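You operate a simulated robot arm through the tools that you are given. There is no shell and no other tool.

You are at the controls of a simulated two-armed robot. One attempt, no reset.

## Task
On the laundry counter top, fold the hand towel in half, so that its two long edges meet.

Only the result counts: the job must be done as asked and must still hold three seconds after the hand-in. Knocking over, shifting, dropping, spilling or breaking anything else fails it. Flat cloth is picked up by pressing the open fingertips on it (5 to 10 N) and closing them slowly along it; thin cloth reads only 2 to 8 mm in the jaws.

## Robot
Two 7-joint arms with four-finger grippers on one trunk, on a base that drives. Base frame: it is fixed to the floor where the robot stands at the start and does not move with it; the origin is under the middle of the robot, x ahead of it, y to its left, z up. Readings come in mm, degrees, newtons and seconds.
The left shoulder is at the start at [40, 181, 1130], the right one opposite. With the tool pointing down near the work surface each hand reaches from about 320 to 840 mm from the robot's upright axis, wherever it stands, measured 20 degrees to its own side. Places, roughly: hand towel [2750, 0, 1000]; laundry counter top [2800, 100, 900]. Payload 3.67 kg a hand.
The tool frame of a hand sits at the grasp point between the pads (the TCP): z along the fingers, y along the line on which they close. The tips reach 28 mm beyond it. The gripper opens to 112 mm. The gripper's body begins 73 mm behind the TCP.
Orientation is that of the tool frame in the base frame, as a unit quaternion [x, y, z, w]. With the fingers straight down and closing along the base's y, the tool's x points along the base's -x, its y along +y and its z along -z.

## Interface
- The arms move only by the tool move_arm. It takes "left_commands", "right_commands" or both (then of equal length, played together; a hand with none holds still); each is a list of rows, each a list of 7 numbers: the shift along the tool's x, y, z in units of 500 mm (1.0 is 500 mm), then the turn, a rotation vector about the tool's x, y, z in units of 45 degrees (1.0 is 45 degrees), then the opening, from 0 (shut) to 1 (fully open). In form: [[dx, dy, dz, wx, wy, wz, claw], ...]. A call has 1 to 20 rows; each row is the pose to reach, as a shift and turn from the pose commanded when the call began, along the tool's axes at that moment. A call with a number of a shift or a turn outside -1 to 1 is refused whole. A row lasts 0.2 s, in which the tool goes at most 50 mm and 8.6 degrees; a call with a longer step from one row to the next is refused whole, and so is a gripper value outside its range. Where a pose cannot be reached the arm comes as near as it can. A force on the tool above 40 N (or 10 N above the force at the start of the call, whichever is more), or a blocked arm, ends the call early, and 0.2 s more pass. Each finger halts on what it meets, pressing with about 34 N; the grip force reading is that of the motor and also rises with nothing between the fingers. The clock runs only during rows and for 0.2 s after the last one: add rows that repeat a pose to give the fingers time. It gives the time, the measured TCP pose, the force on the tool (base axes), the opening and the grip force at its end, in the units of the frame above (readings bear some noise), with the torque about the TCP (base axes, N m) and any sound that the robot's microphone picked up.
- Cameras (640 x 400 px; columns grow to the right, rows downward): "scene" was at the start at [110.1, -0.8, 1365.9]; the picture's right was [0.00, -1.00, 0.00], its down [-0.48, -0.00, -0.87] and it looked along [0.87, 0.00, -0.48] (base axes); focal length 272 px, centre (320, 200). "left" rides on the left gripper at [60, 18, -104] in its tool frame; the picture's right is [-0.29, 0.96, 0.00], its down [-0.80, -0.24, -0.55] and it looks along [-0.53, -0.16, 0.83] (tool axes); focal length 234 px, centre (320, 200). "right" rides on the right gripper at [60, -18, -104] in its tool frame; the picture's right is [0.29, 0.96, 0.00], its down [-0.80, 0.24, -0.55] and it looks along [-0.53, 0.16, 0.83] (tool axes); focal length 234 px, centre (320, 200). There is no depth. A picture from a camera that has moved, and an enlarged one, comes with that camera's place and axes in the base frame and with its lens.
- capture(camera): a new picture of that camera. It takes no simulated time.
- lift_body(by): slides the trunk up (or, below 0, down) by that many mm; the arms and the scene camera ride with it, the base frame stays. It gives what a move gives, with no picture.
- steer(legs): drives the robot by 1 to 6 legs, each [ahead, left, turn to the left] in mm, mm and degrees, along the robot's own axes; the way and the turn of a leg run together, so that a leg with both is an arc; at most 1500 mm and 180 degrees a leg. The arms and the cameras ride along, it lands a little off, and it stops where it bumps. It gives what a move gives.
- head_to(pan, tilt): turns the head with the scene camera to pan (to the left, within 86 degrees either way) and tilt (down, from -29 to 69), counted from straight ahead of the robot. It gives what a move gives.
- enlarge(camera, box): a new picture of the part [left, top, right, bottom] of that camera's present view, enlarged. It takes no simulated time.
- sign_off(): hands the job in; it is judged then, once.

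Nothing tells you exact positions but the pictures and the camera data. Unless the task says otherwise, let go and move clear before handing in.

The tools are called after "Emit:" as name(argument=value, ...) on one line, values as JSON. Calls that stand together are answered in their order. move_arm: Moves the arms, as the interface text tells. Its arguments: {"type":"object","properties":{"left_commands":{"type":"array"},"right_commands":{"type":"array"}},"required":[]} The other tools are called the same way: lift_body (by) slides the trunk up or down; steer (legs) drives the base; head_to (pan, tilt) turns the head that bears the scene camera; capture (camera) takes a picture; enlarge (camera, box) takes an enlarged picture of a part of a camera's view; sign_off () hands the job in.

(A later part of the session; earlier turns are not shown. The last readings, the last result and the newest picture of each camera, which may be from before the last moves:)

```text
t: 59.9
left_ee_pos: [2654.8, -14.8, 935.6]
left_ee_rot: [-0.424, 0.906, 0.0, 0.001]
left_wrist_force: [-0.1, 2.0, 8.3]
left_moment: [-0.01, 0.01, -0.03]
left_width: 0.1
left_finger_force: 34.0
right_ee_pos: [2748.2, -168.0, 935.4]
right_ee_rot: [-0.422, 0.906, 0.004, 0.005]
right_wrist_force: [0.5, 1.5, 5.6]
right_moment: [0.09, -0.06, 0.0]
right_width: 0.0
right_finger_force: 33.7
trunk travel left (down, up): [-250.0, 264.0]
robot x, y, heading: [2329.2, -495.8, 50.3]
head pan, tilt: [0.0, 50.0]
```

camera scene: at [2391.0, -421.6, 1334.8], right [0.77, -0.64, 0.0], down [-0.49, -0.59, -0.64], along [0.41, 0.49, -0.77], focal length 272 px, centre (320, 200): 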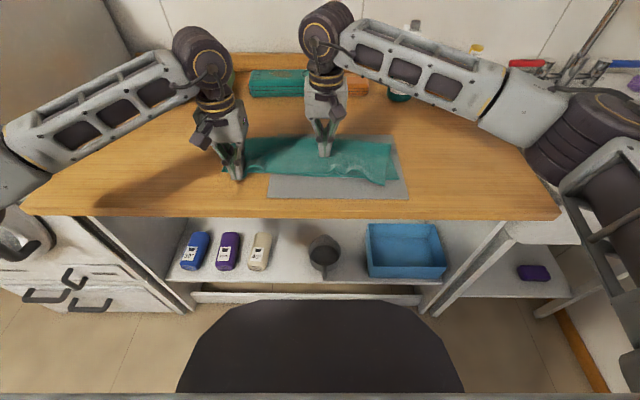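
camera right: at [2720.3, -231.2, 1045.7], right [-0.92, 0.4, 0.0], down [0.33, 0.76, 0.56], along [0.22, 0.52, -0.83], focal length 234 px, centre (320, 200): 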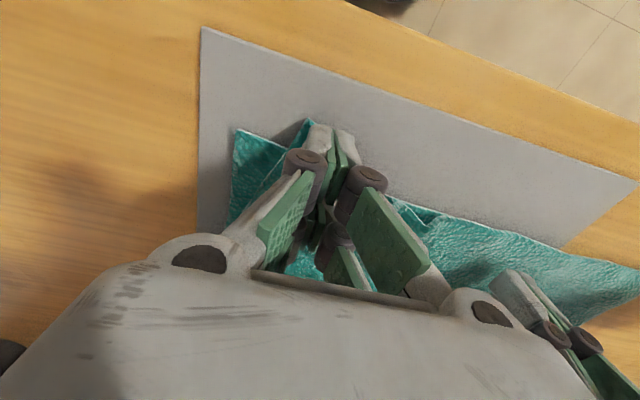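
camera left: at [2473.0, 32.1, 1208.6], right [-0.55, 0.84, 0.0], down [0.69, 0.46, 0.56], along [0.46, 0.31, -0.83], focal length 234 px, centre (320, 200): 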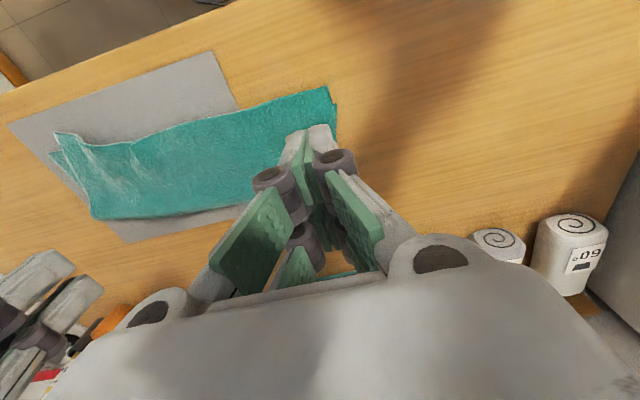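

Anchor at 8 N, right tips at 5.6 N. I'll drag the right top corner outward about 37 mm and back about 16 mm.

Emit:
move_arm(left_commands=[[0, 0, 0.002, 0, 0, 0, 0], [0, 0, 0.002, 0, 0, 0, 0], [0, 0, 0.002, 0, 0, 0, 0], [0, 0, 0.002, 0, 0, 0, 0], [0, 0, 0.002, 0, 0, 0, 0], [0, 0, 0.002, 0, 0, 0, 0], [0, 0, 0.002, 0, 0, 0, 0], [0, 0, 0.002, 0, 0, 0, 0], [0, 0, 0.002, 0, 0, 0, 0], [0, 0, 0.002, 0, 0, 0, 0]], right_commands=[[0, 0, 0, 0, 0, 0, 0], [0, -0.012, 0, 0, 0, 0, 0], [0, -0.024, 0, 0, 0, 0, 0], [-0.004, -0.036, 0, 0, 0, 0, 0], [-0.01, -0.048, 0, 0, 0, 0, 0], [-0.016, -0.06, -0.001, 0, 0, 0, 0], [-0.022, -0.07, -0.002, 0, 0, 0, 0], [-0.028, -0.074, -0.002, 0, 0, 0, 0], [-0.032, -0.074, -0.003, 0, 0, 0, 0], [-0.032, -0.074, -0.003, 0, 0, 0, 0]])

Emit:
enlarge(camera="scene", box=[210, 115, 420, 220])

Emit:
enlarge(camera="scene", box=[335, 150, 415, 205])

Emit:
capture(camera="right")

```text
t: 62.1
left_ee_pos: [2654.0, -14.5, 934.5]
left_ee_rot: [-0.423, 0.906, 0.0, 0.001]
left_wrist_force: [4.3, 6.7, 17.5]
left_moment: [0.12, -0.05, 0.02]
left_width: 0.2
left_finger_force: 34.3
right_ee_pos: [2785.7, -180.2, 937.0]
right_ee_rot: [-0.422, 0.907, 0.004, 0.005]
right_wrist_force: [-2.4, -1.2, 3.9]
right_moment: [-0.01, 0.06, -0.01]
right_width: 0.0
right_finger_force: 34.2
trunk travel left (down, up): [-250.0, 264.0]
robot x, y, heading: [2328.7, -493.4, 50.2]
head pan, tilt: [0.0, 50.0]
```

```text
3.05 times, centred on (315, 168) of scene
camera zoom: at [2390.3, -422.4, 1334.9], right [0.77, -0.64, 0.0], down [-0.49, -0.59, -0.64], along [0.41, 0.49, -0.77], focal length 829 px, centre (335, 299)
```

zoom: 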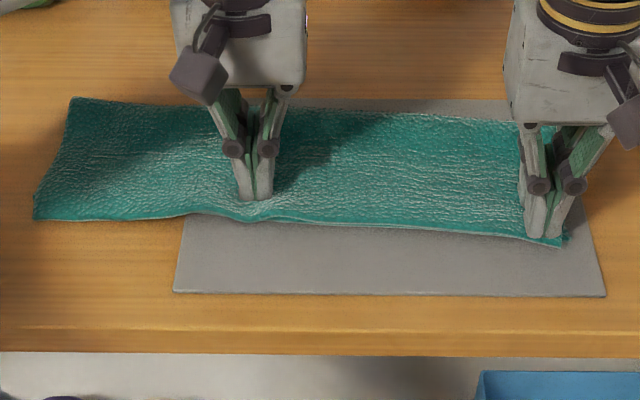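

```text
7.27 times, centred on (375, 178) of scene
camera zoom: at [2390.3, -422.4, 1334.9], right [0.77, -0.64, 0.0], down [-0.49, -0.59, -0.64], along [0.41, 0.49, -0.77], focal length 1979 px, centre (-80, 364)
```

zoom: 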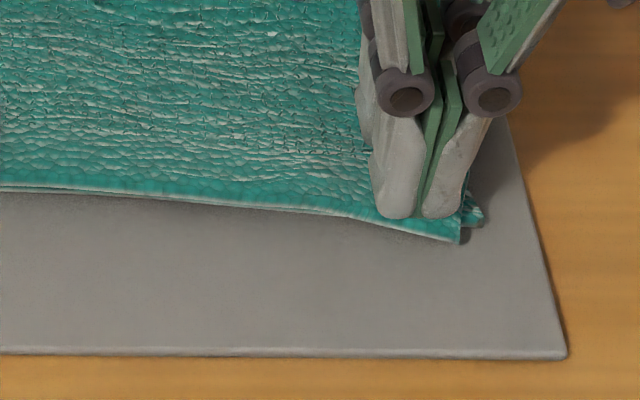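

```text
taken
camera right: at [2762.5, -239.6, 1039.9], right [-0.92, 0.4, 0.0], down [0.33, 0.76, 0.56], along [0.22, 0.52, -0.83], focal length 234 px, centre (320, 200)
```

right: 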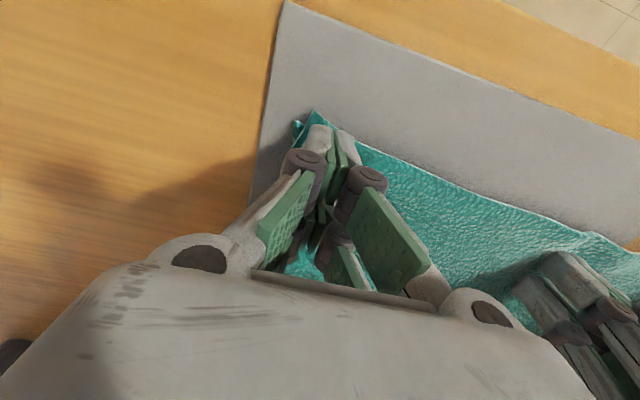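

Both layers now line up along the whole front, with the right corner within about 9 mm, and the mat is unmoved. I'll lift both hands straight up and inspect.

Emit:
move_arm(left_commands=[[0, 0, -0.01, 0, 0, 0, 0], [0, 0, -0.04, 0, 0, 0, 0], [0, 0, -0.1, 0, 0, 0, 0], [0, 0, -0.18, 0, 0, 0, 0], [0, 0, -0.26, 0, 0, 0, 0], [0, 0, -0.34, 0, 0, 0, 0], [0, 0, -0.4, 0, 0, 0, 0]], right_commands=[[0, 0, -0.01, 0, 0, 0, 0], [0, 0, -0.04, 0, 0, 0, 0], [0, 0, -0.1, 0, 0, 0, 0], [0, 0, -0.18, 0, 0, 0, 0], [0, 0, -0.26, 0, 0, 0, 0], [0, 0, -0.34, 0, 0, 0, 0], [0, 0, -0.4, 0, 0, 0, 0]])

Emit:
capture(camera="scene")

Emit:
enlarge(camera="scene", box=[210, 115, 420, 220])

Emit:
enlarge(camera="scene", box=[210, 135, 310, 200])

Emit:
enlarge(camera="scene", box=[320, 135, 420, 205])

```text
t: 63.7
left_ee_pos: [2653.0, -14.7, 1135.5]
left_ee_rot: [-0.424, 0.906, 0.0, 0.0]
left_wrist_force: [0.7, 0.0, -0.6]
left_moment: [0.0, -0.02, 0.01]
left_width: 0.2
left_finger_force: 33.6
right_ee_pos: [2786.6, -181.2, 1136.8]
right_ee_rot: [-0.422, 0.906, 0.004, 0.005]
right_wrist_force: [-0.7, 0.3, -0.1]
right_moment: [0.02, 0.0, -0.01]
right_width: 0.1
right_finger_force: 34.0
trunk travel left (down, up): [-250.0, 264.0]
robot x, y, heading: [2328.5, -497.0, 50.2]
head pan, tilt: [0.0, 50.0]
```

```text
taken
camera scene: at [2390.6, -422.4, 1334.8], right [0.77, -0.64, 0.0], down [-0.49, -0.59, -0.64], along [0.41, 0.49, -0.77], focal length 272 px, centre (320, 200)
```

scene: 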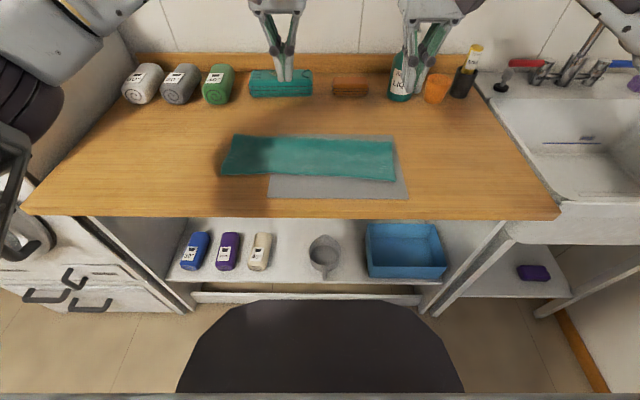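

```text
3.05 times, centred on (315, 168) of scene
camera zoom: at [2390.6, -422.4, 1334.8], right [0.77, -0.64, 0.0], down [-0.49, -0.59, -0.64], along [0.41, 0.49, -0.77], focal length 829 px, centre (335, 299)
```

zoom: 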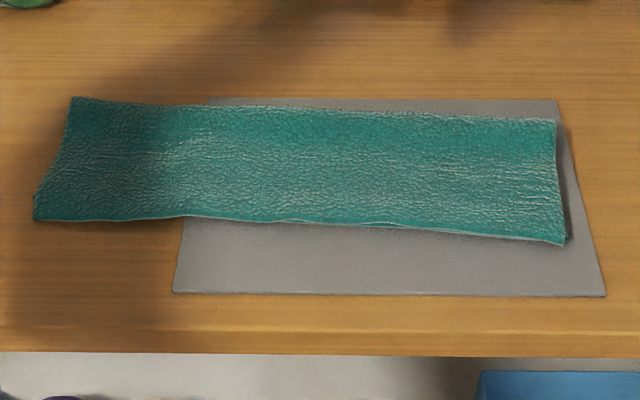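

```text
6.15 times, centred on (260, 168) of scene
camera zoom: at [2390.6, -422.4, 1334.8], right [0.77, -0.64, 0.0], down [-0.49, -0.59, -0.64], along [0.41, 0.49, -0.77], focal length 1674 px, centre (689, 400)
```

zoom: 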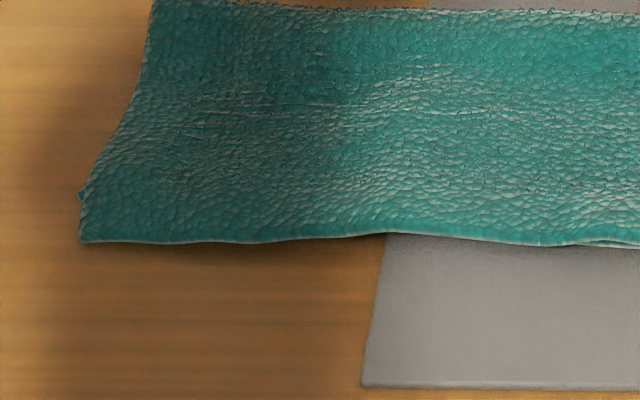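

```text
5.71 times, centred on (370, 170) of scene
camera zoom: at [2390.6, -422.4, 1334.8], right [0.77, -0.64, 0.0], down [-0.49, -0.59, -0.64], along [0.41, 0.49, -0.77], focal length 1555 px, centre (34, 371)
```

zoom: 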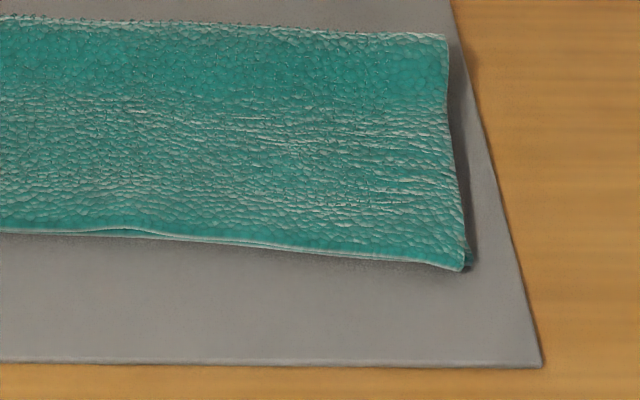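

The fold looks flat and tidy. At the left end, though, the bottom layer's corner seems to peek out about 20 mm behind the top corner. I'll look with the wrist cameras.

Emit:
capture(camera="left")

Emit:
enlarge(camera="left", box=[240, 30, 560, 230])

Emit:
enlarge(camera="scene", box=[212, 150, 262, 182])

Emit:
capture(camera="right")

```text
taken
camera left: at [2599.6, -50.3, 1239.9], right [-0.55, 0.84, 0.0], down [0.69, 0.46, 0.55], along [0.46, 0.3, -0.83], focal length 234 px, centre (320, 200)
```

left: 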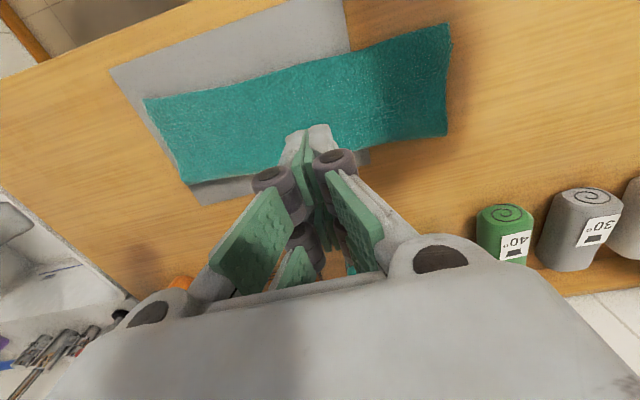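

```text
2.00 times, centred on (400, 130) of left
camera zoom: at [2599.6, -50.3, 1239.9], right [-0.55, 0.84, 0.0], down [0.69, 0.46, 0.55], along [0.46, 0.3, -0.83], focal length 468 px, centre (160, 340)
```

zoom: 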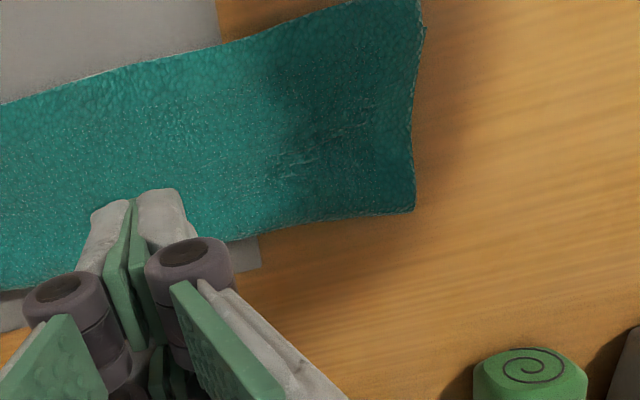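

```text
12.50 times, centred on (237, 166) of scene
camera zoom: at [2390.6, -422.4, 1334.8], right [0.77, -0.64, 0.0], down [-0.49, -0.59, -0.64], along [0.41, 0.49, -0.77], focal length 3401 px, centre (1358, 625)
```

zoom: 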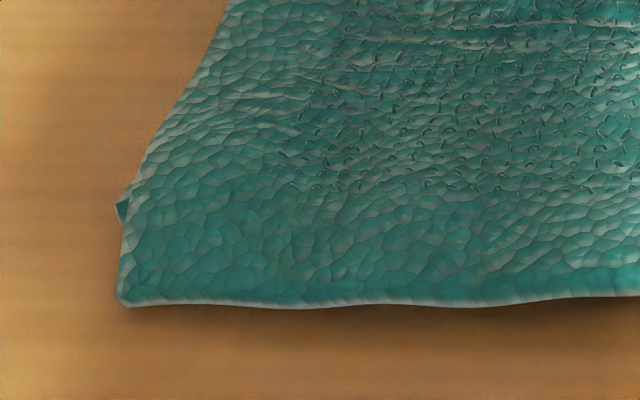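

```text
taken
camera right: at [2762.0, -242.0, 1240.5], right [-0.92, 0.4, 0.0], down [0.33, 0.76, 0.56], along [0.22, 0.52, -0.83], focal length 234 px, centre (320, 200)
```

right: 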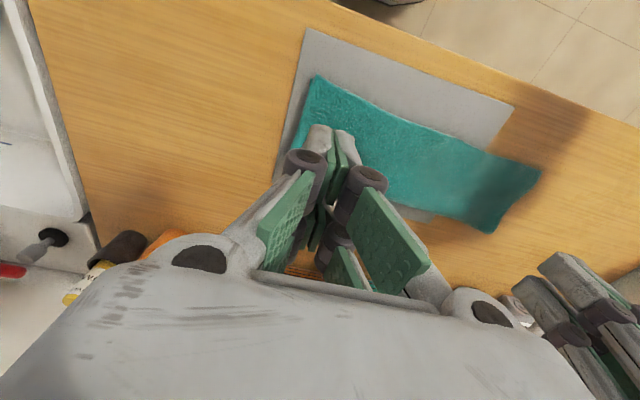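

On the left, the bottom corner sits about 20 mm behind the top corner, while everywhere else the edges agree within a few millimetres. To improve it, I'll anchor the towel with the right hand's spread fingers and nudge only the overhanging top corner back.

Emit:
move_arm(left_commands=[[0.005, 0.05, 0, 0, 0, 0, 0], [0.01, 0.1, 0, 0, 0, 0, 0], [0.015, 0.16, 0, 0, 0, 0, 0], [0.02, 0.22, 0, 0, 0, 0, 0], [0.03, 0.27, 0, 0, 0, 0, 0], [0.038, 0.304, 0, 0, 0, 0, 0], [0.038, 0.304, 0.06, 0, 0, 0, 0], [0.038, 0.304, 0.13, 0, 0, 0, 0], [0.038, 0.304, 0.21, 0, 0, 0, 0], [0.038, 0.304, 0.29, 0, 0, 0, 0], [0.038, 0.304, 0.35, 0, 0, 0, 0], [0.038, 0.304, 0.376, 0, 0, 0, 0], [0.038, 0.304, 0.376, 0, 0, 0, 0]], right_commands=[[-0.02, 0.02, 0, 0, 0, 0, 0.1], [-0.04, 0.06, 0, 0, 0, 0, 0.3], [-0.06, 0.12, 0, 0, 0, 0, 0.5], [-0.08, 0.18, 0, 0, 0, 0, 0.7], [-0.1, 0.24, 0, 0, 0, 0, 0.8], [-0.12, 0.3, 0, 0, 0, 0, 0.8], [-0.14, 0.36, 0, 0, 0, 0, 0.8], [-0.151, 0.4, 0.04, 0, 0, 0, 0.8], [-0.151, 0.4, 0.12, 0, 0, 0, 0.8], [-0.151, 0.4, 0.2, 0, 0, 0, 0.8], [-0.151, 0.4, 0.28, 0, 0, 0, 0.8], [-0.151, 0.4, 0.34, 0, 0, 0, 0.8], [-0.151, 0.4, 0.368, 0, 0, 0, 0.8]])

Emit:
enlarge(camera="scene", box=[200, 115, 410, 220])

Emit:
enlarge(camera="scene", box=[205, 140, 275, 190])

```text
t: 66.5
left_ee_pos: [2525.9, 67.3, 944.4]
left_ee_rot: [-0.424, 0.906, 0.0, 0.001]
left_wrist_force: [-0.5, 0.0, 0.1]
left_moment: [-0.02, 0.01, -0.04]
left_width: 0.2
left_finger_force: 34.2
right_ee_pos: [2683.3, 7.8, 953.4]
right_ee_rot: [-0.423, 0.906, 0.004, 0.004]
right_wrist_force: [-0.1, 1.0, 0.5]
right_moment: [-0.03, -0.02, 0.01]
right_width: 89.7
right_finger_force: 0.0
trunk travel left (down, up): [-250.0, 264.0]
robot x, y, heading: [2326.7, -493.9, 50.0]
head pan, tilt: [0.0, 50.0]
```

```text
3.05 times, centred on (305, 168) of scene
camera zoom: at [2391.1, -421.5, 1334.8], right [0.77, -0.64, 0.0], down [-0.49, -0.59, -0.64], along [0.41, 0.49, -0.77], focal length 829 px, centre (366, 299)
```

zoom: 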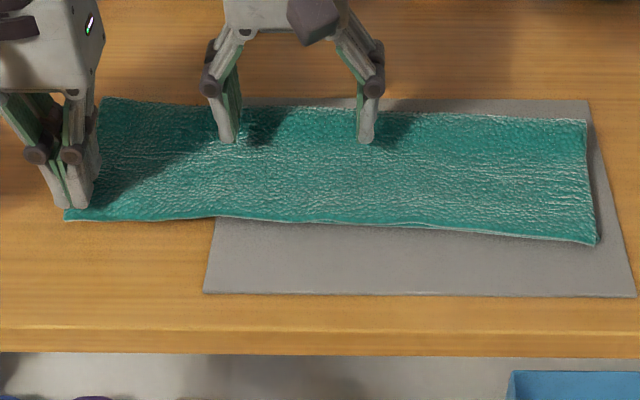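

```text
8.00 times, centred on (240, 165) of scene
camera zoom: at [2391.1, -421.5, 1334.8], right [0.77, -0.64, 0.0], down [-0.49, -0.59, -0.64], along [0.41, 0.49, -0.77], focal length 2176 px, centre (960, 480)
```

zoom: 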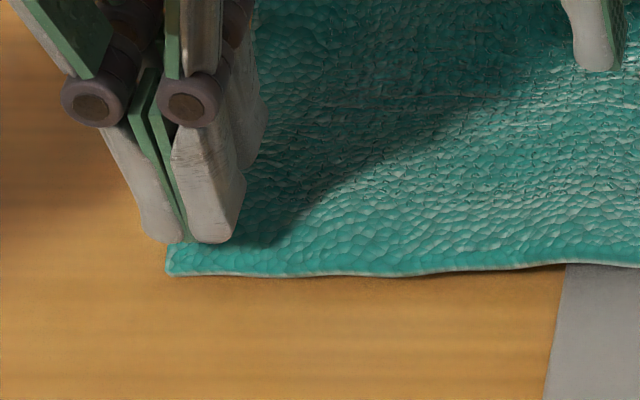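

The right tips are spread over the towel and the left tips are at the overhanging corner. I'll shift the left tips slightly inward and lower both to contact.

Emit:
move_arm(left_commands=[[0, -0.008, 0, 0, 0, 0, 0], [0, -0.016, 0.006, 0, 0, 0, 0], [0, -0.016, 0.012, 0, 0, 0, 0], [0, -0.016, 0.018, 0, 0, 0, 0], [0, -0.016, 0.018, 0, 0, 0, 0]], right_commands=[[0, 0, 0.01, 0, 0, 0, 0.8], [0, 0, 0.02, 0, 0, 0, 0.8], [0, 0, 0.027, 0, 0, 0, 0.8], [0, 0, 0.032, 0, 0, 0, 0.8], [0, 0, 0.032, 0, 0, 0, 0.8]])

Emit:
move_arm(left_commands=[[0, 0, 0.002, 0, 0, 0, 0], [0, 0, 0.005, 0, 0, 0, 0], [0, 0, 0.005, 0, 0, 0, 0]], right_commands=[[0, 0, 0.003, 0, 0, 0, 0.8], [0, 0, 0.006, 0, 0, 0, 0.8], [0, 0, 0.006, 0, 0, 0, 0.8]])

```text
t: 67.7
left_ee_pos: [2530.7, 62.3, 937.1]
left_ee_rot: [-0.423, 0.906, 0.0, 0.001]
left_wrist_force: [0.0, 0.1, 0.3]
left_moment: [-0.02, 0.01, 0.03]
left_width: 0.1
left_finger_force: 33.9
right_ee_pos: [2683.4, 8.5, 937.7]
right_ee_rot: [-0.422, 0.907, 0.003, 0.004]
right_wrist_force: [-0.6, 0.1, -0.9]
right_moment: [0.02, 0.01, 0.01]
right_width: 89.6
right_finger_force: 0.0
trunk travel left (down, up): [-250.0, 264.0]
robot x, y, heading: [2326.3, -496.3, 49.9]
head pan, tilt: [0.0, 50.0]
```

```text
t: 68.5
left_ee_pos: [2531.5, 62.8, 933.5]
left_ee_rot: [-0.424, 0.906, -0.001, 0.001]
left_wrist_force: [1.3, -1.2, 0.2]
left_moment: [-0.01, 0.02, 0.04]
left_width: 0.2
left_finger_force: 34.0
right_ee_pos: [2684.0, 7.1, 935.5]
right_ee_rot: [-0.422, 0.907, 0.004, 0.004]
right_wrist_force: [-0.6, 0.0, 0.0]
right_moment: [-0.01, 0.0, -0.03]
right_width: 89.6
right_finger_force: 0.0
trunk travel left (down, up): [-250.0, 264.0]
robot x, y, heading: [2329.4, -491.7, 50.1]
head pan, tilt: [0.0, 50.0]
```

Emit:
move_arm(left_commands=[[0, 0, 0.001, 0, 0, 0, 0], [0, 0, 0.003, 0, 0, 0, 0], [0, 0, 0.003, 0, 0, 0, 0]], right_commands=[[0, 0, 0.003, 0, 0, 0, 0.8], [0, 0, 0.006, 0, 0, 0, 0.8], [0, 0, 0.006, 0, 0, 0, 0.8]])

```text
t: 69.3
left_ee_pos: [2530.8, 62.7, 932.3]
left_ee_rot: [-0.424, 0.906, -0.001, 0.001]
left_wrist_force: [0.3, -0.8, 3.1]
left_moment: [0.01, -0.01, -0.01]
left_width: 0.0
left_finger_force: 34.5
right_ee_pos: [2683.0, 7.8, 932.3]
right_ee_rot: [-0.422, 0.907, 0.004, 0.005]
right_wrist_force: [1.0, 0.0, 1.6]
right_moment: [-0.04, -0.05, 0.0]
right_width: 89.8
right_finger_force: 0.7
trunk travel left (down, up): [-250.0, 264.0]
robot x, y, heading: [2329.6, -496.4, 49.9]
head pan, tilt: [0.0, 50.0]
```

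Left is in contact at 3 N and right at 1.6 N. I'll press the anchor a bit more, then nudge the left top corner back about 14 mm.

Emit:
move_arm(left_commands=[[0, 0, 0, 0, 0, 0, 0], [0, 0, 0, 0, 0, 0, 0], [-0.005, 0, 0.001, 0, 0, 0, 0], [-0.01, 0, 0.001, 0, 0, 0, 0], [-0.015, 0, 0.001, 0, 0, 0, 0], [-0.02, 0, 0, 0, 0, 0, 0], [-0.025, 0, 0, 0, 0, 0, 0], [-0.03, 0, -0.001, 0, 0, 0, 0], [-0.03, 0, -0.001, 0, 0, 0, 0]], right_commands=[[0, 0, 0.003, 0, 0, 0, 0.8], [0, 0, 0.005, 0, 0, 0, 0.8], [0, 0, 0.005, 0, 0, 0, 0.8], [0, 0, 0.005, 0, 0, 0, 0.8], [0, 0, 0.005, 0, 0, 0, 0.8], [0, 0, 0.005, 0, 0, 0, 0.8], [0, 0, 0.005, 0, 0, 0, 0.8], [0, 0, 0.005, 0, 0, 0, 0.8], [0, 0, 0.005, 0, 0, 0, 0.8]])

Emit:
enlarge(camera="scene", box=[200, 115, 410, 220])

Emit:
enlarge(camera="scene", box=[205, 140, 275, 190])

```text
t: 71.3
left_ee_pos: [2540.3, 73.8, 932.7]
left_ee_rot: [-0.423, 0.906, 0.0, 0.002]
left_wrist_force: [0.1, -1.8, 2.6]
left_moment: [-0.01, -0.01, -0.04]
left_width: 0.0
left_finger_force: 34.1
right_ee_pos: [2683.6, 8.0, 929.8]
right_ee_rot: [-0.421, 0.907, 0.004, 0.005]
right_wrist_force: [1.4, 1.9, 3.9]
right_moment: [0.01, -0.05, 0.02]
right_width: 90.1
right_finger_force: 0.4
trunk travel left (down, up): [-250.0, 264.0]
robot x, y, heading: [2329.7, -494.0, 50.1]
head pan, tilt: [0.0, 50.0]
```

```text
3.05 times, centred on (305, 168) of scene
camera zoom: at [2390.9, -422.0, 1334.8], right [0.77, -0.64, 0.0], down [-0.49, -0.59, -0.64], along [0.41, 0.49, -0.77], focal length 829 px, centre (366, 299)
```

zoom: 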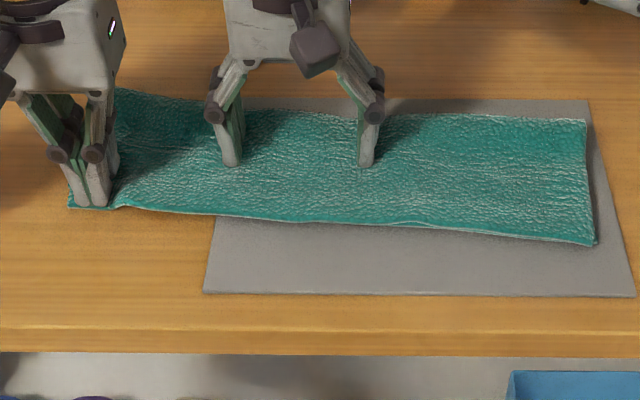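

```text
8.00 times, centred on (240, 165) of scene
camera zoom: at [2390.9, -422.0, 1334.8], right [0.77, -0.64, 0.0], down [-0.49, -0.59, -0.64], along [0.41, 0.49, -0.77], focal length 2176 px, centre (960, 480)
```

zoom: 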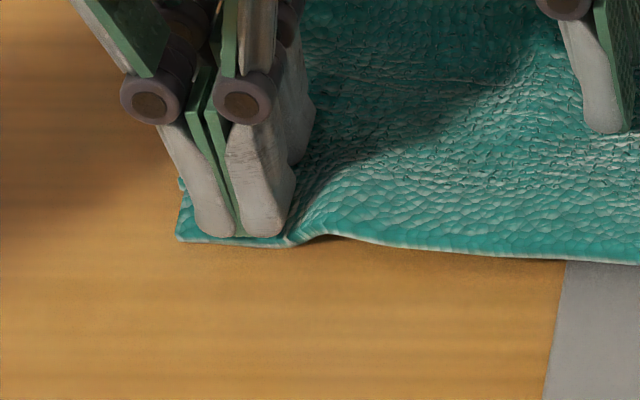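

The left end moved back as one piece, both layers together. I'll lift the hands and check how the corners now compare.

Emit:
move_arm(left_commands=[[0, 0, -0.01, 0, 0, 0, 0], [0, 0, -0.04, 0, 0, 0, 0], [0, 0, -0.1, 0, 0, 0, 0], [0, 0, -0.18, 0, 0, 0, 0], [0, 0.04, -0.26, 0, 0, 0, 0], [0, 0.1, -0.32, 0, 0, 0, 0]], right_commands=[[0, 0, -0.01, 0, 0, 0, 0.8], [0, 0, -0.04, 0, 0, 0, 0.8], [0, 0, -0.1, 0, 0, 0, 0.8], [0, 0, -0.18, 0, 0, 0, 0.8], [0, 0, -0.26, 0, 0, 0, 0.8], [0, 0, -0.32, 0, 0, 0, 0.8]])

Emit:
enlarge(camera="scene", box=[200, 115, 410, 220])

Emit:
enlarge(camera="scene", box=[205, 140, 275, 190])

Emit:
capture(camera="left")

```text
t: 72.7
left_ee_pos: [2499.7, 105.4, 1095.6]
left_ee_rot: [-0.423, 0.906, 0.0, 0.002]
left_wrist_force: [0.6, -0.6, -0.6]
left_moment: [0.03, 0.01, -0.01]
left_width: 0.0
left_finger_force: 34.0
right_ee_pos: [2680.3, 5.0, 1092.5]
right_ee_rot: [-0.423, 0.906, 0.003, 0.005]
right_wrist_force: [-0.9, 0.2, 0.2]
right_moment: [0.0, -0.01, -0.01]
right_width: 89.7
right_finger_force: 0.1
trunk travel left (down, up): [-250.0, 264.0]
robot x, y, heading: [2328.3, -495.8, 50.2]
head pan, tilt: [0.0, 50.0]
```

```text
3.05 times, centred on (305, 168) of scene
camera zoom: at [2389.6, -422.1, 1334.9], right [0.77, -0.64, 0.0], down [-0.49, -0.59, -0.64], along [0.41, 0.49, -0.77], focal length 829 px, centre (366, 299)
```

zoom: 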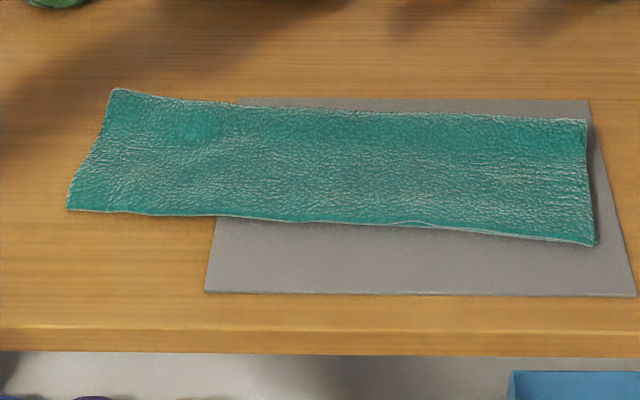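

```text
8.00 times, centred on (240, 165) of scene
camera zoom: at [2389.6, -422.1, 1334.9], right [0.77, -0.64, 0.0], down [-0.49, -0.59, -0.64], along [0.41, 0.49, -0.77], focal length 2176 px, centre (960, 480)
```

zoom: 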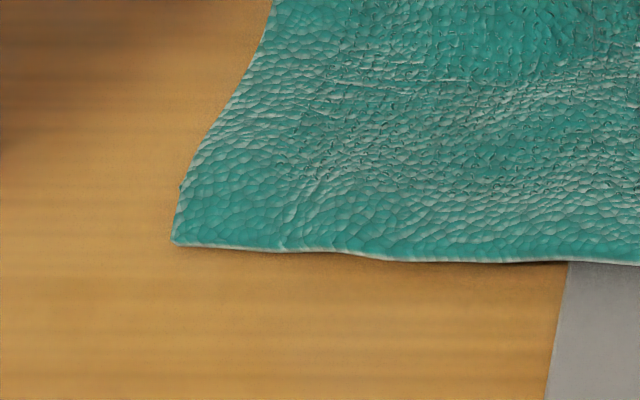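

```text
taken
camera left: at [2446.2, 71.1, 1198.7], right [-0.55, 0.84, 0.0], down [0.69, 0.46, 0.56], along [0.47, 0.3, -0.83], focal length 234 px, centre (320, 200)
```

left: 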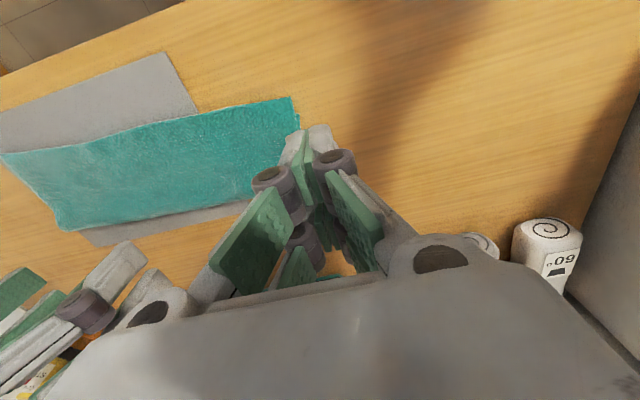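

The front edges still look aligned apart from the hidden left corner. I want a side view of that short end, so I'll turn the left hand to look along it from the left with its wrist camera, moving the right hand out of the way.

Emit:
move_arm(left_commands=[[0, 0, 0, 0, 0, 0.16, 0], [0, 0, 0, 0, 0, 0.32, 0], [0, 0, 0, 0, 0, 0.48, 0], [0, 0, 0, 0, 0, 0.64, 0], [0, 0, 0, 0, 0, 0.8, 0], [0, 0, 0, 0, 0, 0.96, 0], [0, 0, 0, 0, 0, 1.0, 0]], right_commands=[[0, -0.05, 0, 0, 0, 0, 0.7], [0, -0.1, 0, 0, 0, 0, 0.6], [0, -0.16, -0.02, 0, 0, 0, 0.5], [0, -0.22, -0.04, 0, 0, 0, 0.4], [0.03, -0.28, -0.06, 0, 0, 0, 0.3], [0.06, -0.34, -0.08, 0, 0, 0, 0.2], [0.06, -0.4, -0.08, 0, 0, 0, 0.1]])

Emit:
move_arm(left_commands=[[-0.005, -0.009, 0.04, 0, -0.15, 0, 0], [-0.01, -0.018, 0.08, 0, -0.3, 0, 0], [-0.015, -0.028, 0.12, 0, -0.45, 0, 0], [-0.02, -0.038, 0.16, 0, -0.6, 0, 0], [-0.027, -0.048, 0.2, 0, -0.75, 0, 0], [-0.034, -0.057, 0.24, 0, -0.889, 0, 0], [-0.034, -0.057, 0.26, 0, -0.889, 0, 0]])

Emit:
capture(camera="left")

Emit:
capture(camera="scene")

```text
t: 74.3
left_ee_pos: [2503.0, 71.1, 1091.8]
left_ee_rot: [-0.048, 0.999, 0.001, 0.001]
left_wrist_force: [0.0, -0.5, -0.1]
left_moment: [0.04, 0.03, 0.01]
left_width: 0.0
left_finger_force: 33.9
left hand out of reach, approached as far as the arm can: row 6, 7
right_ee_pos: [2818.1, -147.8, 1128.4]
right_ee_rot: [-0.422, 0.906, 0.004, 0.005]
right_wrist_force: [0.7, 0.1, -0.4]
right_moment: [0.0, 0.05, 0.01]
right_width: 11.1
right_finger_force: 0.1
trunk travel left (down, up): [-250.0, 264.0]
robot x, y, heading: [2329.5, -496.6, 50.1]
head pan, tilt: [0.0, 50.0]
```

```text
t: 75.9
left_ee_pos: [2523.7, 46.4, 963.8]
left_ee_rot: [-0.042, 0.938, 0.016, 0.343]
left_wrist_force: [-0.1, -0.8, 0.5]
left_moment: [0.02, -0.02, 0.01]
left_width: 0.0
left_finger_force: 34.1
right_ee_pos: [2816.7, -145.8, 1129.9]
right_ee_rot: [-0.422, 0.907, 0.004, 0.004]
right_wrist_force: [-0.1, -0.5, -0.5]
right_moment: [-0.02, 0.01, 0.02]
right_width: 10.9
right_finger_force: 0.0
trunk travel left (down, up): [-250.0, 264.0]
robot x, y, heading: [2329.5, -497.3, 50.4]
head pan, tilt: [0.0, 50.0]
```

```text
taken
camera left: at [2409.4, 53.0, 1003.8], right [0.13, 0.97, 0.19], down [0.27, -0.22, 0.94], along [0.95, -0.07, -0.29], focal length 234 px, centre (320, 200)
```

left: 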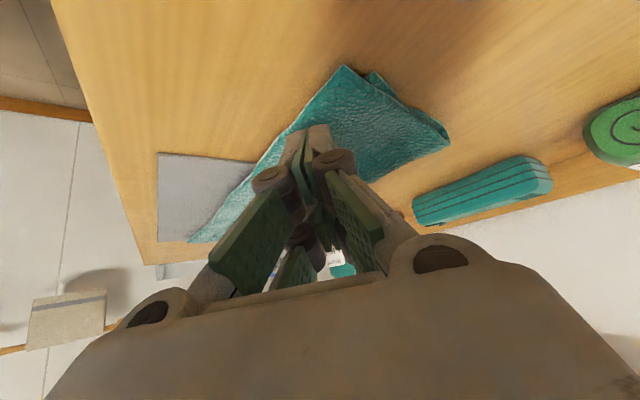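

```text
taken
camera scene: at [2391.5, -421.6, 1334.7], right [0.77, -0.64, 0.0], down [-0.49, -0.59, -0.64], along [0.41, 0.49, -0.77], focal length 272 px, centre (320, 200)
```

scene: 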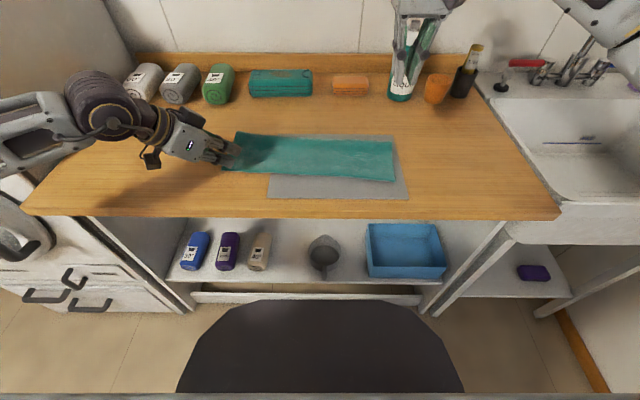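

Emit:
enlarge(camera="left", box=[300, 50, 460, 150])

```text
4.00 times, centred on (380, 100) of left
camera zoom: at [2409.4, 53.0, 1003.8], right [0.13, 0.97, 0.19], down [0.27, -0.22, 0.94], along [0.95, -0.07, -0.29], focal length 937 px, centre (80, 600)
```

zoom: 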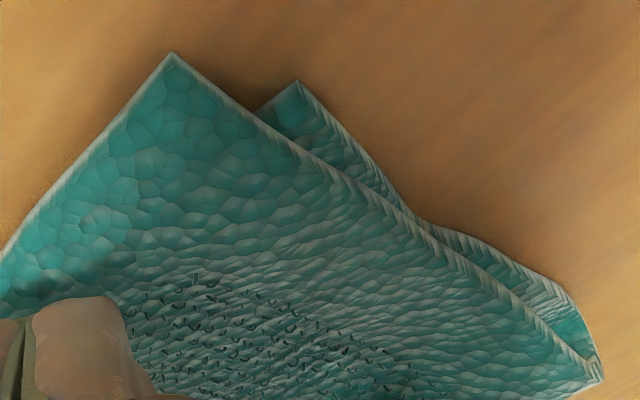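

The side view shows it clearly: at the left end the bottom corner lies about 22 mm behind the top corner, while the rest of the edge meets well. I'll re-grip just that overhanging top corner, lift it and re-lay it about 20 mm back, starting by bringing the left hand upright again.

Emit:
move_arm(left_commands=[[-0.03, 0, -0.036, 0, 0.1, 0, 0], [-0.06, 0, -0.072, 0, 0.25, 0, 0], [-0.09, 0, -0.108, 0, 0.4, 0, 0], [-0.115, 0, -0.137, 0, 0.55, 0, 0], [-0.129, 0, -0.153, 0, 0.72, 0, 0], [-0.129, 0, -0.153, 0, 0.889, 0, 0]])

Emit:
move_arm(left_commands=[[0, 0, 0, 0, 0, -0.16, 0.05], [0, 0, 0, 0, 0, -0.33, 0.1], [0, 0, 0, 0, 0, -0.5, 0.15], [0, 0, 0, 0, 0, -0.66, 0.2], [0, 0, 0, 0, 0, -0.83, 0.25], [0, 0, 0, 0, 0, -0.991, 0.25], [0, 0, 0, 0, 0, -0.991, 0.25]])

Emit:
capture(camera="left")

Emit:
enlarge(camera="scene", box=[205, 130, 305, 195])

```text
t: 77.3
left_ee_pos: [2524.1, 47.1, 1062.5]
left_ee_rot: [-0.046, 0.999, -0.001, 0.0]
left_wrist_force: [0.0, -0.1, 0.4]
left_moment: [0.01, 0.05, 0.04]
left_width: 0.0
left_finger_force: 33.8
right_ee_pos: [2816.7, -144.7, 1127.8]
right_ee_rot: [-0.422, 0.907, 0.004, 0.003]
right_wrist_force: [0.2, 0.0, -0.9]
right_moment: [-0.01, -0.02, 0.01]
right_width: 11.1
right_finger_force: 0.1
trunk travel left (down, up): [-250.0, 264.0]
robot x, y, heading: [2329.6, -496.9, 50.2]
head pan, tilt: [0.0, 50.0]
```

```text
t: 78.9
left_ee_pos: [2523.4, 45.4, 1060.8]
left_ee_rot: [-0.421, 0.907, 0.0, 0.001]
left_wrist_force: [0.3, 0.2, 0.5]
left_moment: [0.0, -0.01, -0.02]
left_width: 27.8
left_finger_force: 0.1
right_ee_pos: [2816.7, -146.8, 1130.4]
right_ee_rot: [-0.422, 0.907, 0.004, 0.004]
right_wrist_force: [-0.2, 0.8, 0.1]
right_moment: [-0.03, -0.01, 0.04]
right_width: 11.2
right_finger_force: 0.1
trunk travel left (down, up): [-250.0, 264.0]
robot x, y, heading: [2330.5, -497.1, 50.3]
head pan, tilt: [0.0, 50.0]
```

```text
taken
camera left: at [2470.1, 10.9, 1166.8], right [-0.55, 0.84, 0.0], down [0.7, 0.45, 0.56], along [0.47, 0.3, -0.83], focal length 234 px, centre (320, 200)
```

left: 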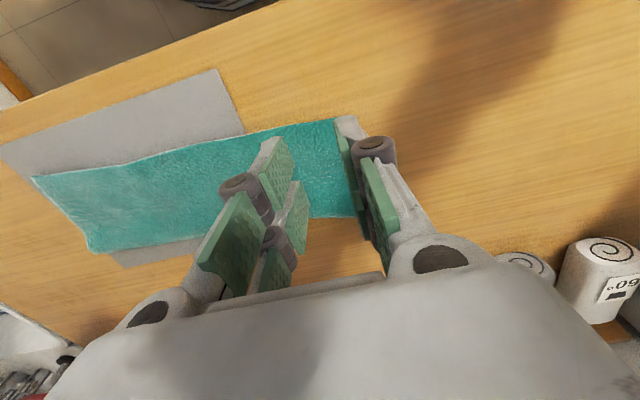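

```text
6.15 times, centred on (255, 162) of scene
camera zoom: at [2391.1, -421.6, 1334.8], right [0.77, -0.64, 0.0], down [-0.49, -0.59, -0.64], along [0.41, 0.49, -0.77], focal length 1674 px, centre (720, 431)
```

zoom: 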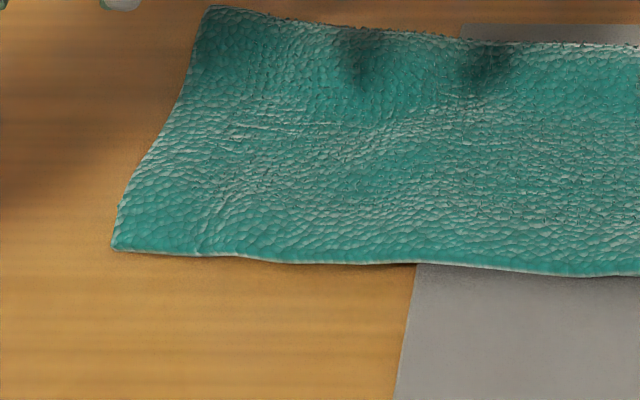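

The left hand is upright with the jaws 28 mm open. I'll hover over the overhanging corner strip and check.

Emit:
move_arm(left_commands=[[-0.025, -0.006, 0.05, 0, 0, 0, 0.25], [-0.05, -0.011, 0.1, 0, 0, 0, 0.25], [-0.05, -0.011, 0.16, 0, 0, 0, 0.25], [-0.05, -0.011, 0.21, 0, 0, 0, 0.25], [-0.05, -0.011, 0.23, 0, 0, 0, 0.25], [-0.05, -0.011, 0.23, 0, 0, 0, 0.25]])

Emit:
enlarge(camera="scene", box=[205, 140, 275, 190])

Emit:
enlarge(camera="left", box=[220, 80, 420, 205])

```text
t: 80.3
left_ee_pos: [2544.1, 61.1, 946.2]
left_ee_rot: [-0.42, 0.907, -0.001, 0.0]
left_wrist_force: [0.0, -0.3, 0.2]
left_moment: [0.0, 0.03, -0.02]
left_width: 28.0
left_finger_force: 0.0
right_ee_pos: [2817.7, -146.1, 1129.2]
right_ee_rot: [-0.421, 0.907, 0.003, 0.004]
right_wrist_force: [-0.2, -0.7, 0.1]
right_moment: [0.01, 0.0, -0.03]
right_width: 11.2
right_finger_force: 0.0
trunk travel left (down, up): [-250.0, 264.0]
robot x, y, heading: [2333.6, -496.4, 50.0]
head pan, tilt: [0.0, 50.0]
```

```text
8.00 times, centred on (240, 165) of scene
camera zoom: at [2391.2, -421.6, 1334.8], right [0.77, -0.64, 0.0], down [-0.49, -0.59, -0.64], along [0.41, 0.49, -0.77], focal length 2176 px, centre (960, 480)
```

zoom: 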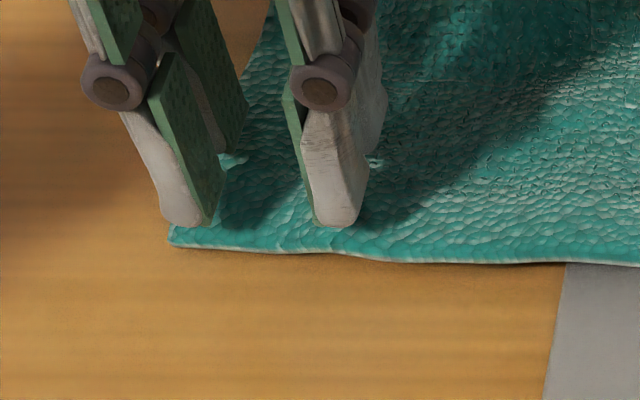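

```text
3.20 times, centred on (320, 142) of left
camera zoom: at [2490.1, 26.8, 1051.3], right [-0.54, 0.84, 0.0], down [0.7, 0.45, 0.56], along [0.47, 0.3, -0.83], focal length 749 px, centre (320, 384)
```

zoom: 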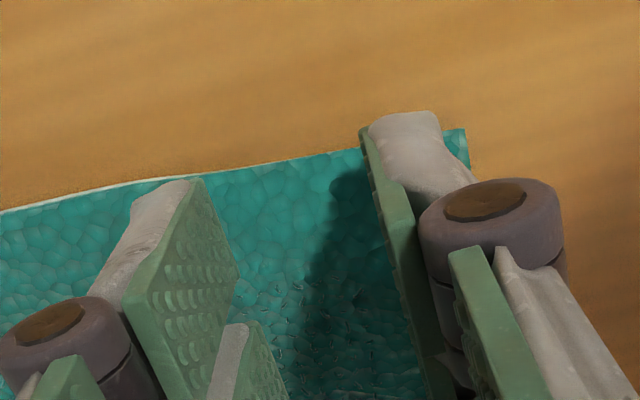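

The fingers line up with the overhang strip; I'll shift 5 mm inward and come down to contact.

Emit:
move_arm(left_commands=[[0, -0.01, 0.008, 0, 0, 0, 0.25], [0, -0.01, 0.016, 0, 0, 0, 0.25], [0, -0.01, 0.022, 0, 0, 0, 0.25], [0, -0.01, 0.026, 0, 0, 0, 0.25], [0, -0.01, 0.026, 0, 0, 0, 0.25]])

Emit:
move_arm(left_commands=[[0, 0, 0.002, 0, 0, 0, 0.25], [0, 0, 0.004, 0, 0, 0, 0.25], [0, 0, 0.004, 0, 0, 0, 0.25]])

```text
t: 81.5
left_ee_pos: [2548.5, 57.3, 934.7]
left_ee_rot: [-0.42, 0.908, 0.0, 0.001]
left_wrist_force: [-0.5, 0.7, 5.0]
left_moment: [0.07, -0.03, 0.04]
left_width: 28.3
left_finger_force: 0.2
right_ee_pos: [2818.0, -146.9, 1128.7]
right_ee_rot: [-0.422, 0.907, 0.004, 0.005]
right_wrist_force: [-0.3, 0.6, -0.5]
right_moment: [-0.03, 0.0, 0.01]
right_width: 11.2
right_finger_force: 0.0
trunk travel left (down, up): [-250.0, 264.0]
robot x, y, heading: [2328.4, -494.0, 49.7]
head pan, tilt: [0.0, 50.0]
```

```text
t: 82.3
left_ee_pos: [2548.0, 57.1, 933.4]
left_ee_rot: [-0.42, 0.907, 0.0, 0.002]
left_wrist_force: [-0.2, 2.6, 13.3]
left_moment: [0.19, -0.11, 0.08]
left_width: 27.9
left_finger_force: 0.1
right_ee_pos: [2815.2, -147.4, 1129.0]
right_ee_rot: [-0.423, 0.906, 0.004, 0.005]
right_wrist_force: [-0.3, -0.1, -0.2]
right_moment: [0.03, 0.01, -0.01]
right_width: 11.3
right_finger_force: 0.0
trunk travel left (down, up): [-250.0, 264.0]
robot x, y, heading: [2328.4, -492.1, 50.2]
head pan, tilt: [0.0, 50.0]
```

At 934.7 mm the contact is slightly high, so the inner finger probably rests on the hidden bottom edge. I'll lift, shift 5 mm toward me so only the top strip is under the fingers, and touch down again.

Emit:
move_arm(left_commands=[[0, 0, -0.01, 0, 0, 0, 0.25], [0.01, 0, -0.01, 0, 0, 0, 0.25], [0.01, 0, -0.004, 0, 0, 0, 0.25], [0.01, 0, 0, 0, 0, 0, 0.25], [0.01, 0, 0, 0, 0, 0, 0.25]])

Emit:
enlarge(camera="scene", box=[205, 140, 275, 190])

```text
t: 83.5
left_ee_pos: [2544.2, 53.9, 932.4]
left_ee_rot: [-0.419, 0.908, 0.0, 0.002]
left_wrist_force: [-0.2, -0.7, 12.2]
left_moment: [0.06, -0.11, 0.04]
left_width: 27.8
left_finger_force: 0.2
right_ee_pos: [2816.9, -147.0, 1129.6]
right_ee_rot: [-0.422, 0.906, 0.004, 0.005]
right_wrist_force: [-0.3, -0.9, -0.4]
right_moment: [0.03, 0.01, -0.01]
right_width: 11.2
right_finger_force: 0.0
trunk travel left (down, up): [-250.0, 264.0]
robot x, y, heading: [2330.2, -497.6, 49.9]
head pan, tilt: [0.0, 50.0]
```

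```text
8.00 times, centred on (240, 165) of scene
camera zoom: at [2390.8, -422.6, 1334.9], right [0.77, -0.64, 0.0], down [-0.49, -0.59, -0.64], along [0.41, 0.49, -0.77], focal length 2176 px, centre (960, 480)
```

zoom: 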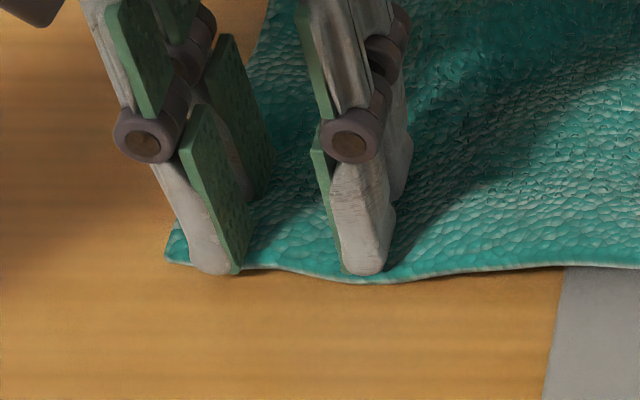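

The cloth's front corner got nudged a little toward me. That gives the fingers more single layer to hold, so I'll ease the pressure and close slowly to pinch it.

Emit:
move_arm(left_commands=[[0, 0, -0.002, 0, 0, 0, 0.25], [0, -0.003, -0.002, 0, 0, 0, 0.225], [0, -0.006, -0.002, 0, 0, 0, 0.2], [0, -0.009, -0.002, 0, 0, 0, 0.175], [0, -0.012, -0.002, 0, 0, 0, 0.15], [0, -0.015, -0.002, 0, 0, 0, 0.125], [0, -0.018, -0.002, 0, 0, 0, 0.1], [0, -0.021, -0.002, 0, 0, 0, 0.075], [0, -0.024, -0.002, 0, 0, 0, 0.05], [0, -0.026, -0.002, 0, 0, 0, 0.025], [0, -0.028, -0.002, 0, 0, 0, 0], [0, -0.028, -0.002, 0, 0, 0, 0], [0, -0.028, -0.002, 0, 0, 0, 0]])

Emit:
enlarge(camera="scene", box=[205, 140, 275, 190])

```text
t: 86.3
left_ee_pos: [2555.9, 45.1, 933.6]
left_ee_rot: [-0.42, 0.908, -0.001, 0.001]
left_wrist_force: [-0.6, 2.2, 4.8]
left_moment: [0.07, 0.0, 0.01]
left_width: 3.8
left_finger_force: 33.6
right_ee_pos: [2817.7, -145.8, 1129.5]
right_ee_rot: [-0.422, 0.907, 0.004, 0.005]
right_wrist_force: [0.2, -0.4, 0.4]
right_moment: [0.05, 0.0, 0.0]
right_width: 11.1
right_finger_force: 0.1
trunk travel left (down, up): [-250.0, 264.0]
robot x, y, heading: [2329.6, -493.7, 49.9]
head pan, tilt: [0.0, 50.0]
```

```text
8.00 times, centred on (240, 165) of scene
camera zoom: at [2390.9, -421.8, 1334.8], right [0.77, -0.64, 0.0], down [-0.49, -0.59, -0.64], along [0.41, 0.49, -0.77], focal length 2176 px, centre (960, 480)
```

zoom: 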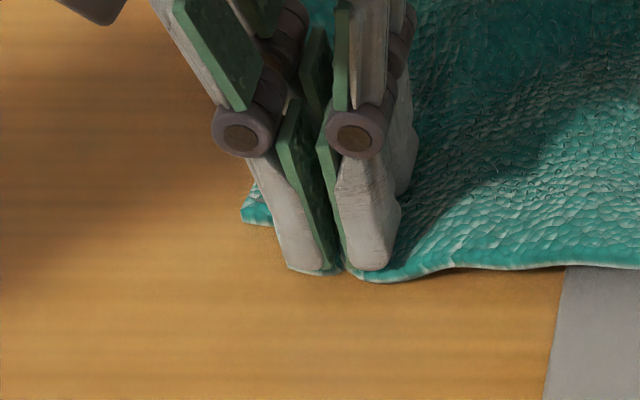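

The jaws hold cloth at 3.8 mm. I'll lift about 40 mm to see what's in the grip and where the bottom corner lies.

Emit:
move_arm(left_commands=[[0, 0, -0.016, 0, 0, 0, 0], [0, 0, -0.032, 0, 0, 0, 0], [-0.004, 0, -0.05, 0, 0, 0, 0], [-0.008, 0, -0.066, 0, 0, 0, 0], [-0.012, 0, -0.08, 0, 0, 0, 0], [-0.012, 0, -0.08, 0, 0, 0, 0]])

Emit:
enlarge(camera="scene", box=[205, 130, 305, 195])

Emit:
enlarge(camera="left", box=[200, 40, 440, 190])

Emit:
capture(camera="right")

```text
t: 87.7
left_ee_pos: [2560.0, 49.9, 972.6]
left_ee_rot: [-0.42, 0.907, -0.001, 0.0]
left_wrist_force: [0.1, 0.6, 0.5]
left_moment: [0.01, -0.03, 0.04]
left_width: 3.4
left_finger_force: 33.5
right_ee_pos: [2817.4, -145.2, 1129.6]
right_ee_rot: [-0.422, 0.907, 0.004, 0.003]
right_wrist_force: [0.1, -0.7, -0.8]
right_moment: [0.01, 0.01, 0.0]
right_width: 10.9
right_finger_force: 0.1
trunk travel left (down, up): [-250.0, 264.0]
robot x, y, heading: [2329.9, -496.8, 50.2]
head pan, tilt: [0.0, 50.0]
```

```text
6.15 times, centred on (255, 162) of scene
camera zoom: at [2391.2, -421.6, 1334.7], right [0.77, -0.64, 0.0], down [-0.49, -0.59, -0.64], along [0.41, 0.49, -0.77], focal length 1674 px, centre (720, 431)
```

zoom: 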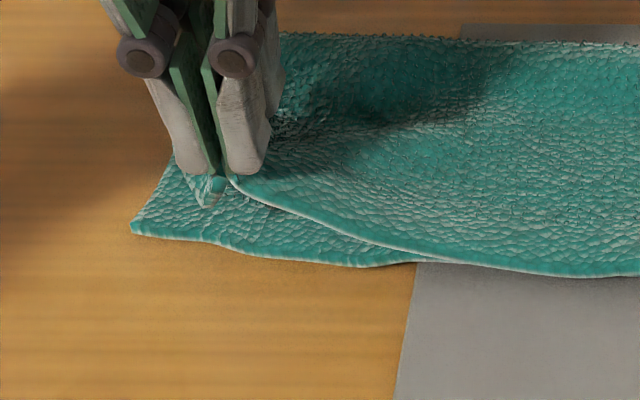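

```text
2.67 times, centred on (320, 115) of left
camera zoom: at [2506.0, 14.9, 1078.1], right [-0.54, 0.84, 0.0], down [0.7, 0.45, 0.56], along [0.47, 0.3, -0.83], focal length 624 px, centre (320, 427)
```

zoom: 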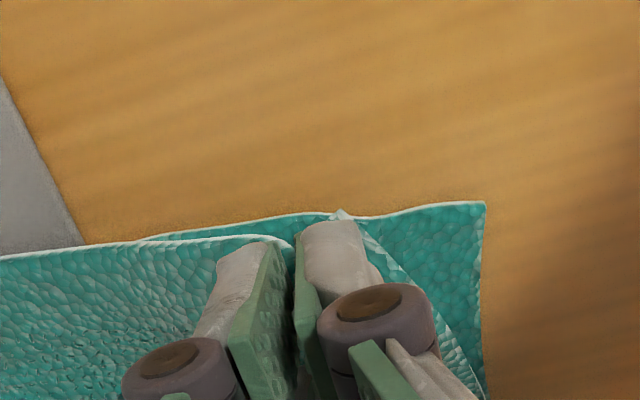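

```text
taken
camera right: at [2792.5, -205.8, 1232.1], right [-0.92, 0.4, 0.0], down [0.33, 0.76, 0.56], along [0.22, 0.52, -0.83], focal length 234 px, centre (320, 200)
```

right: 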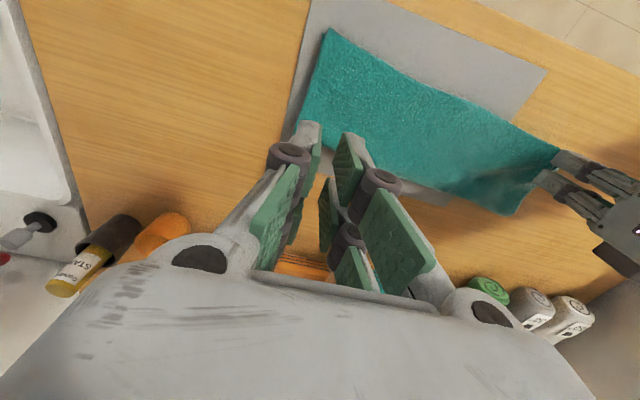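

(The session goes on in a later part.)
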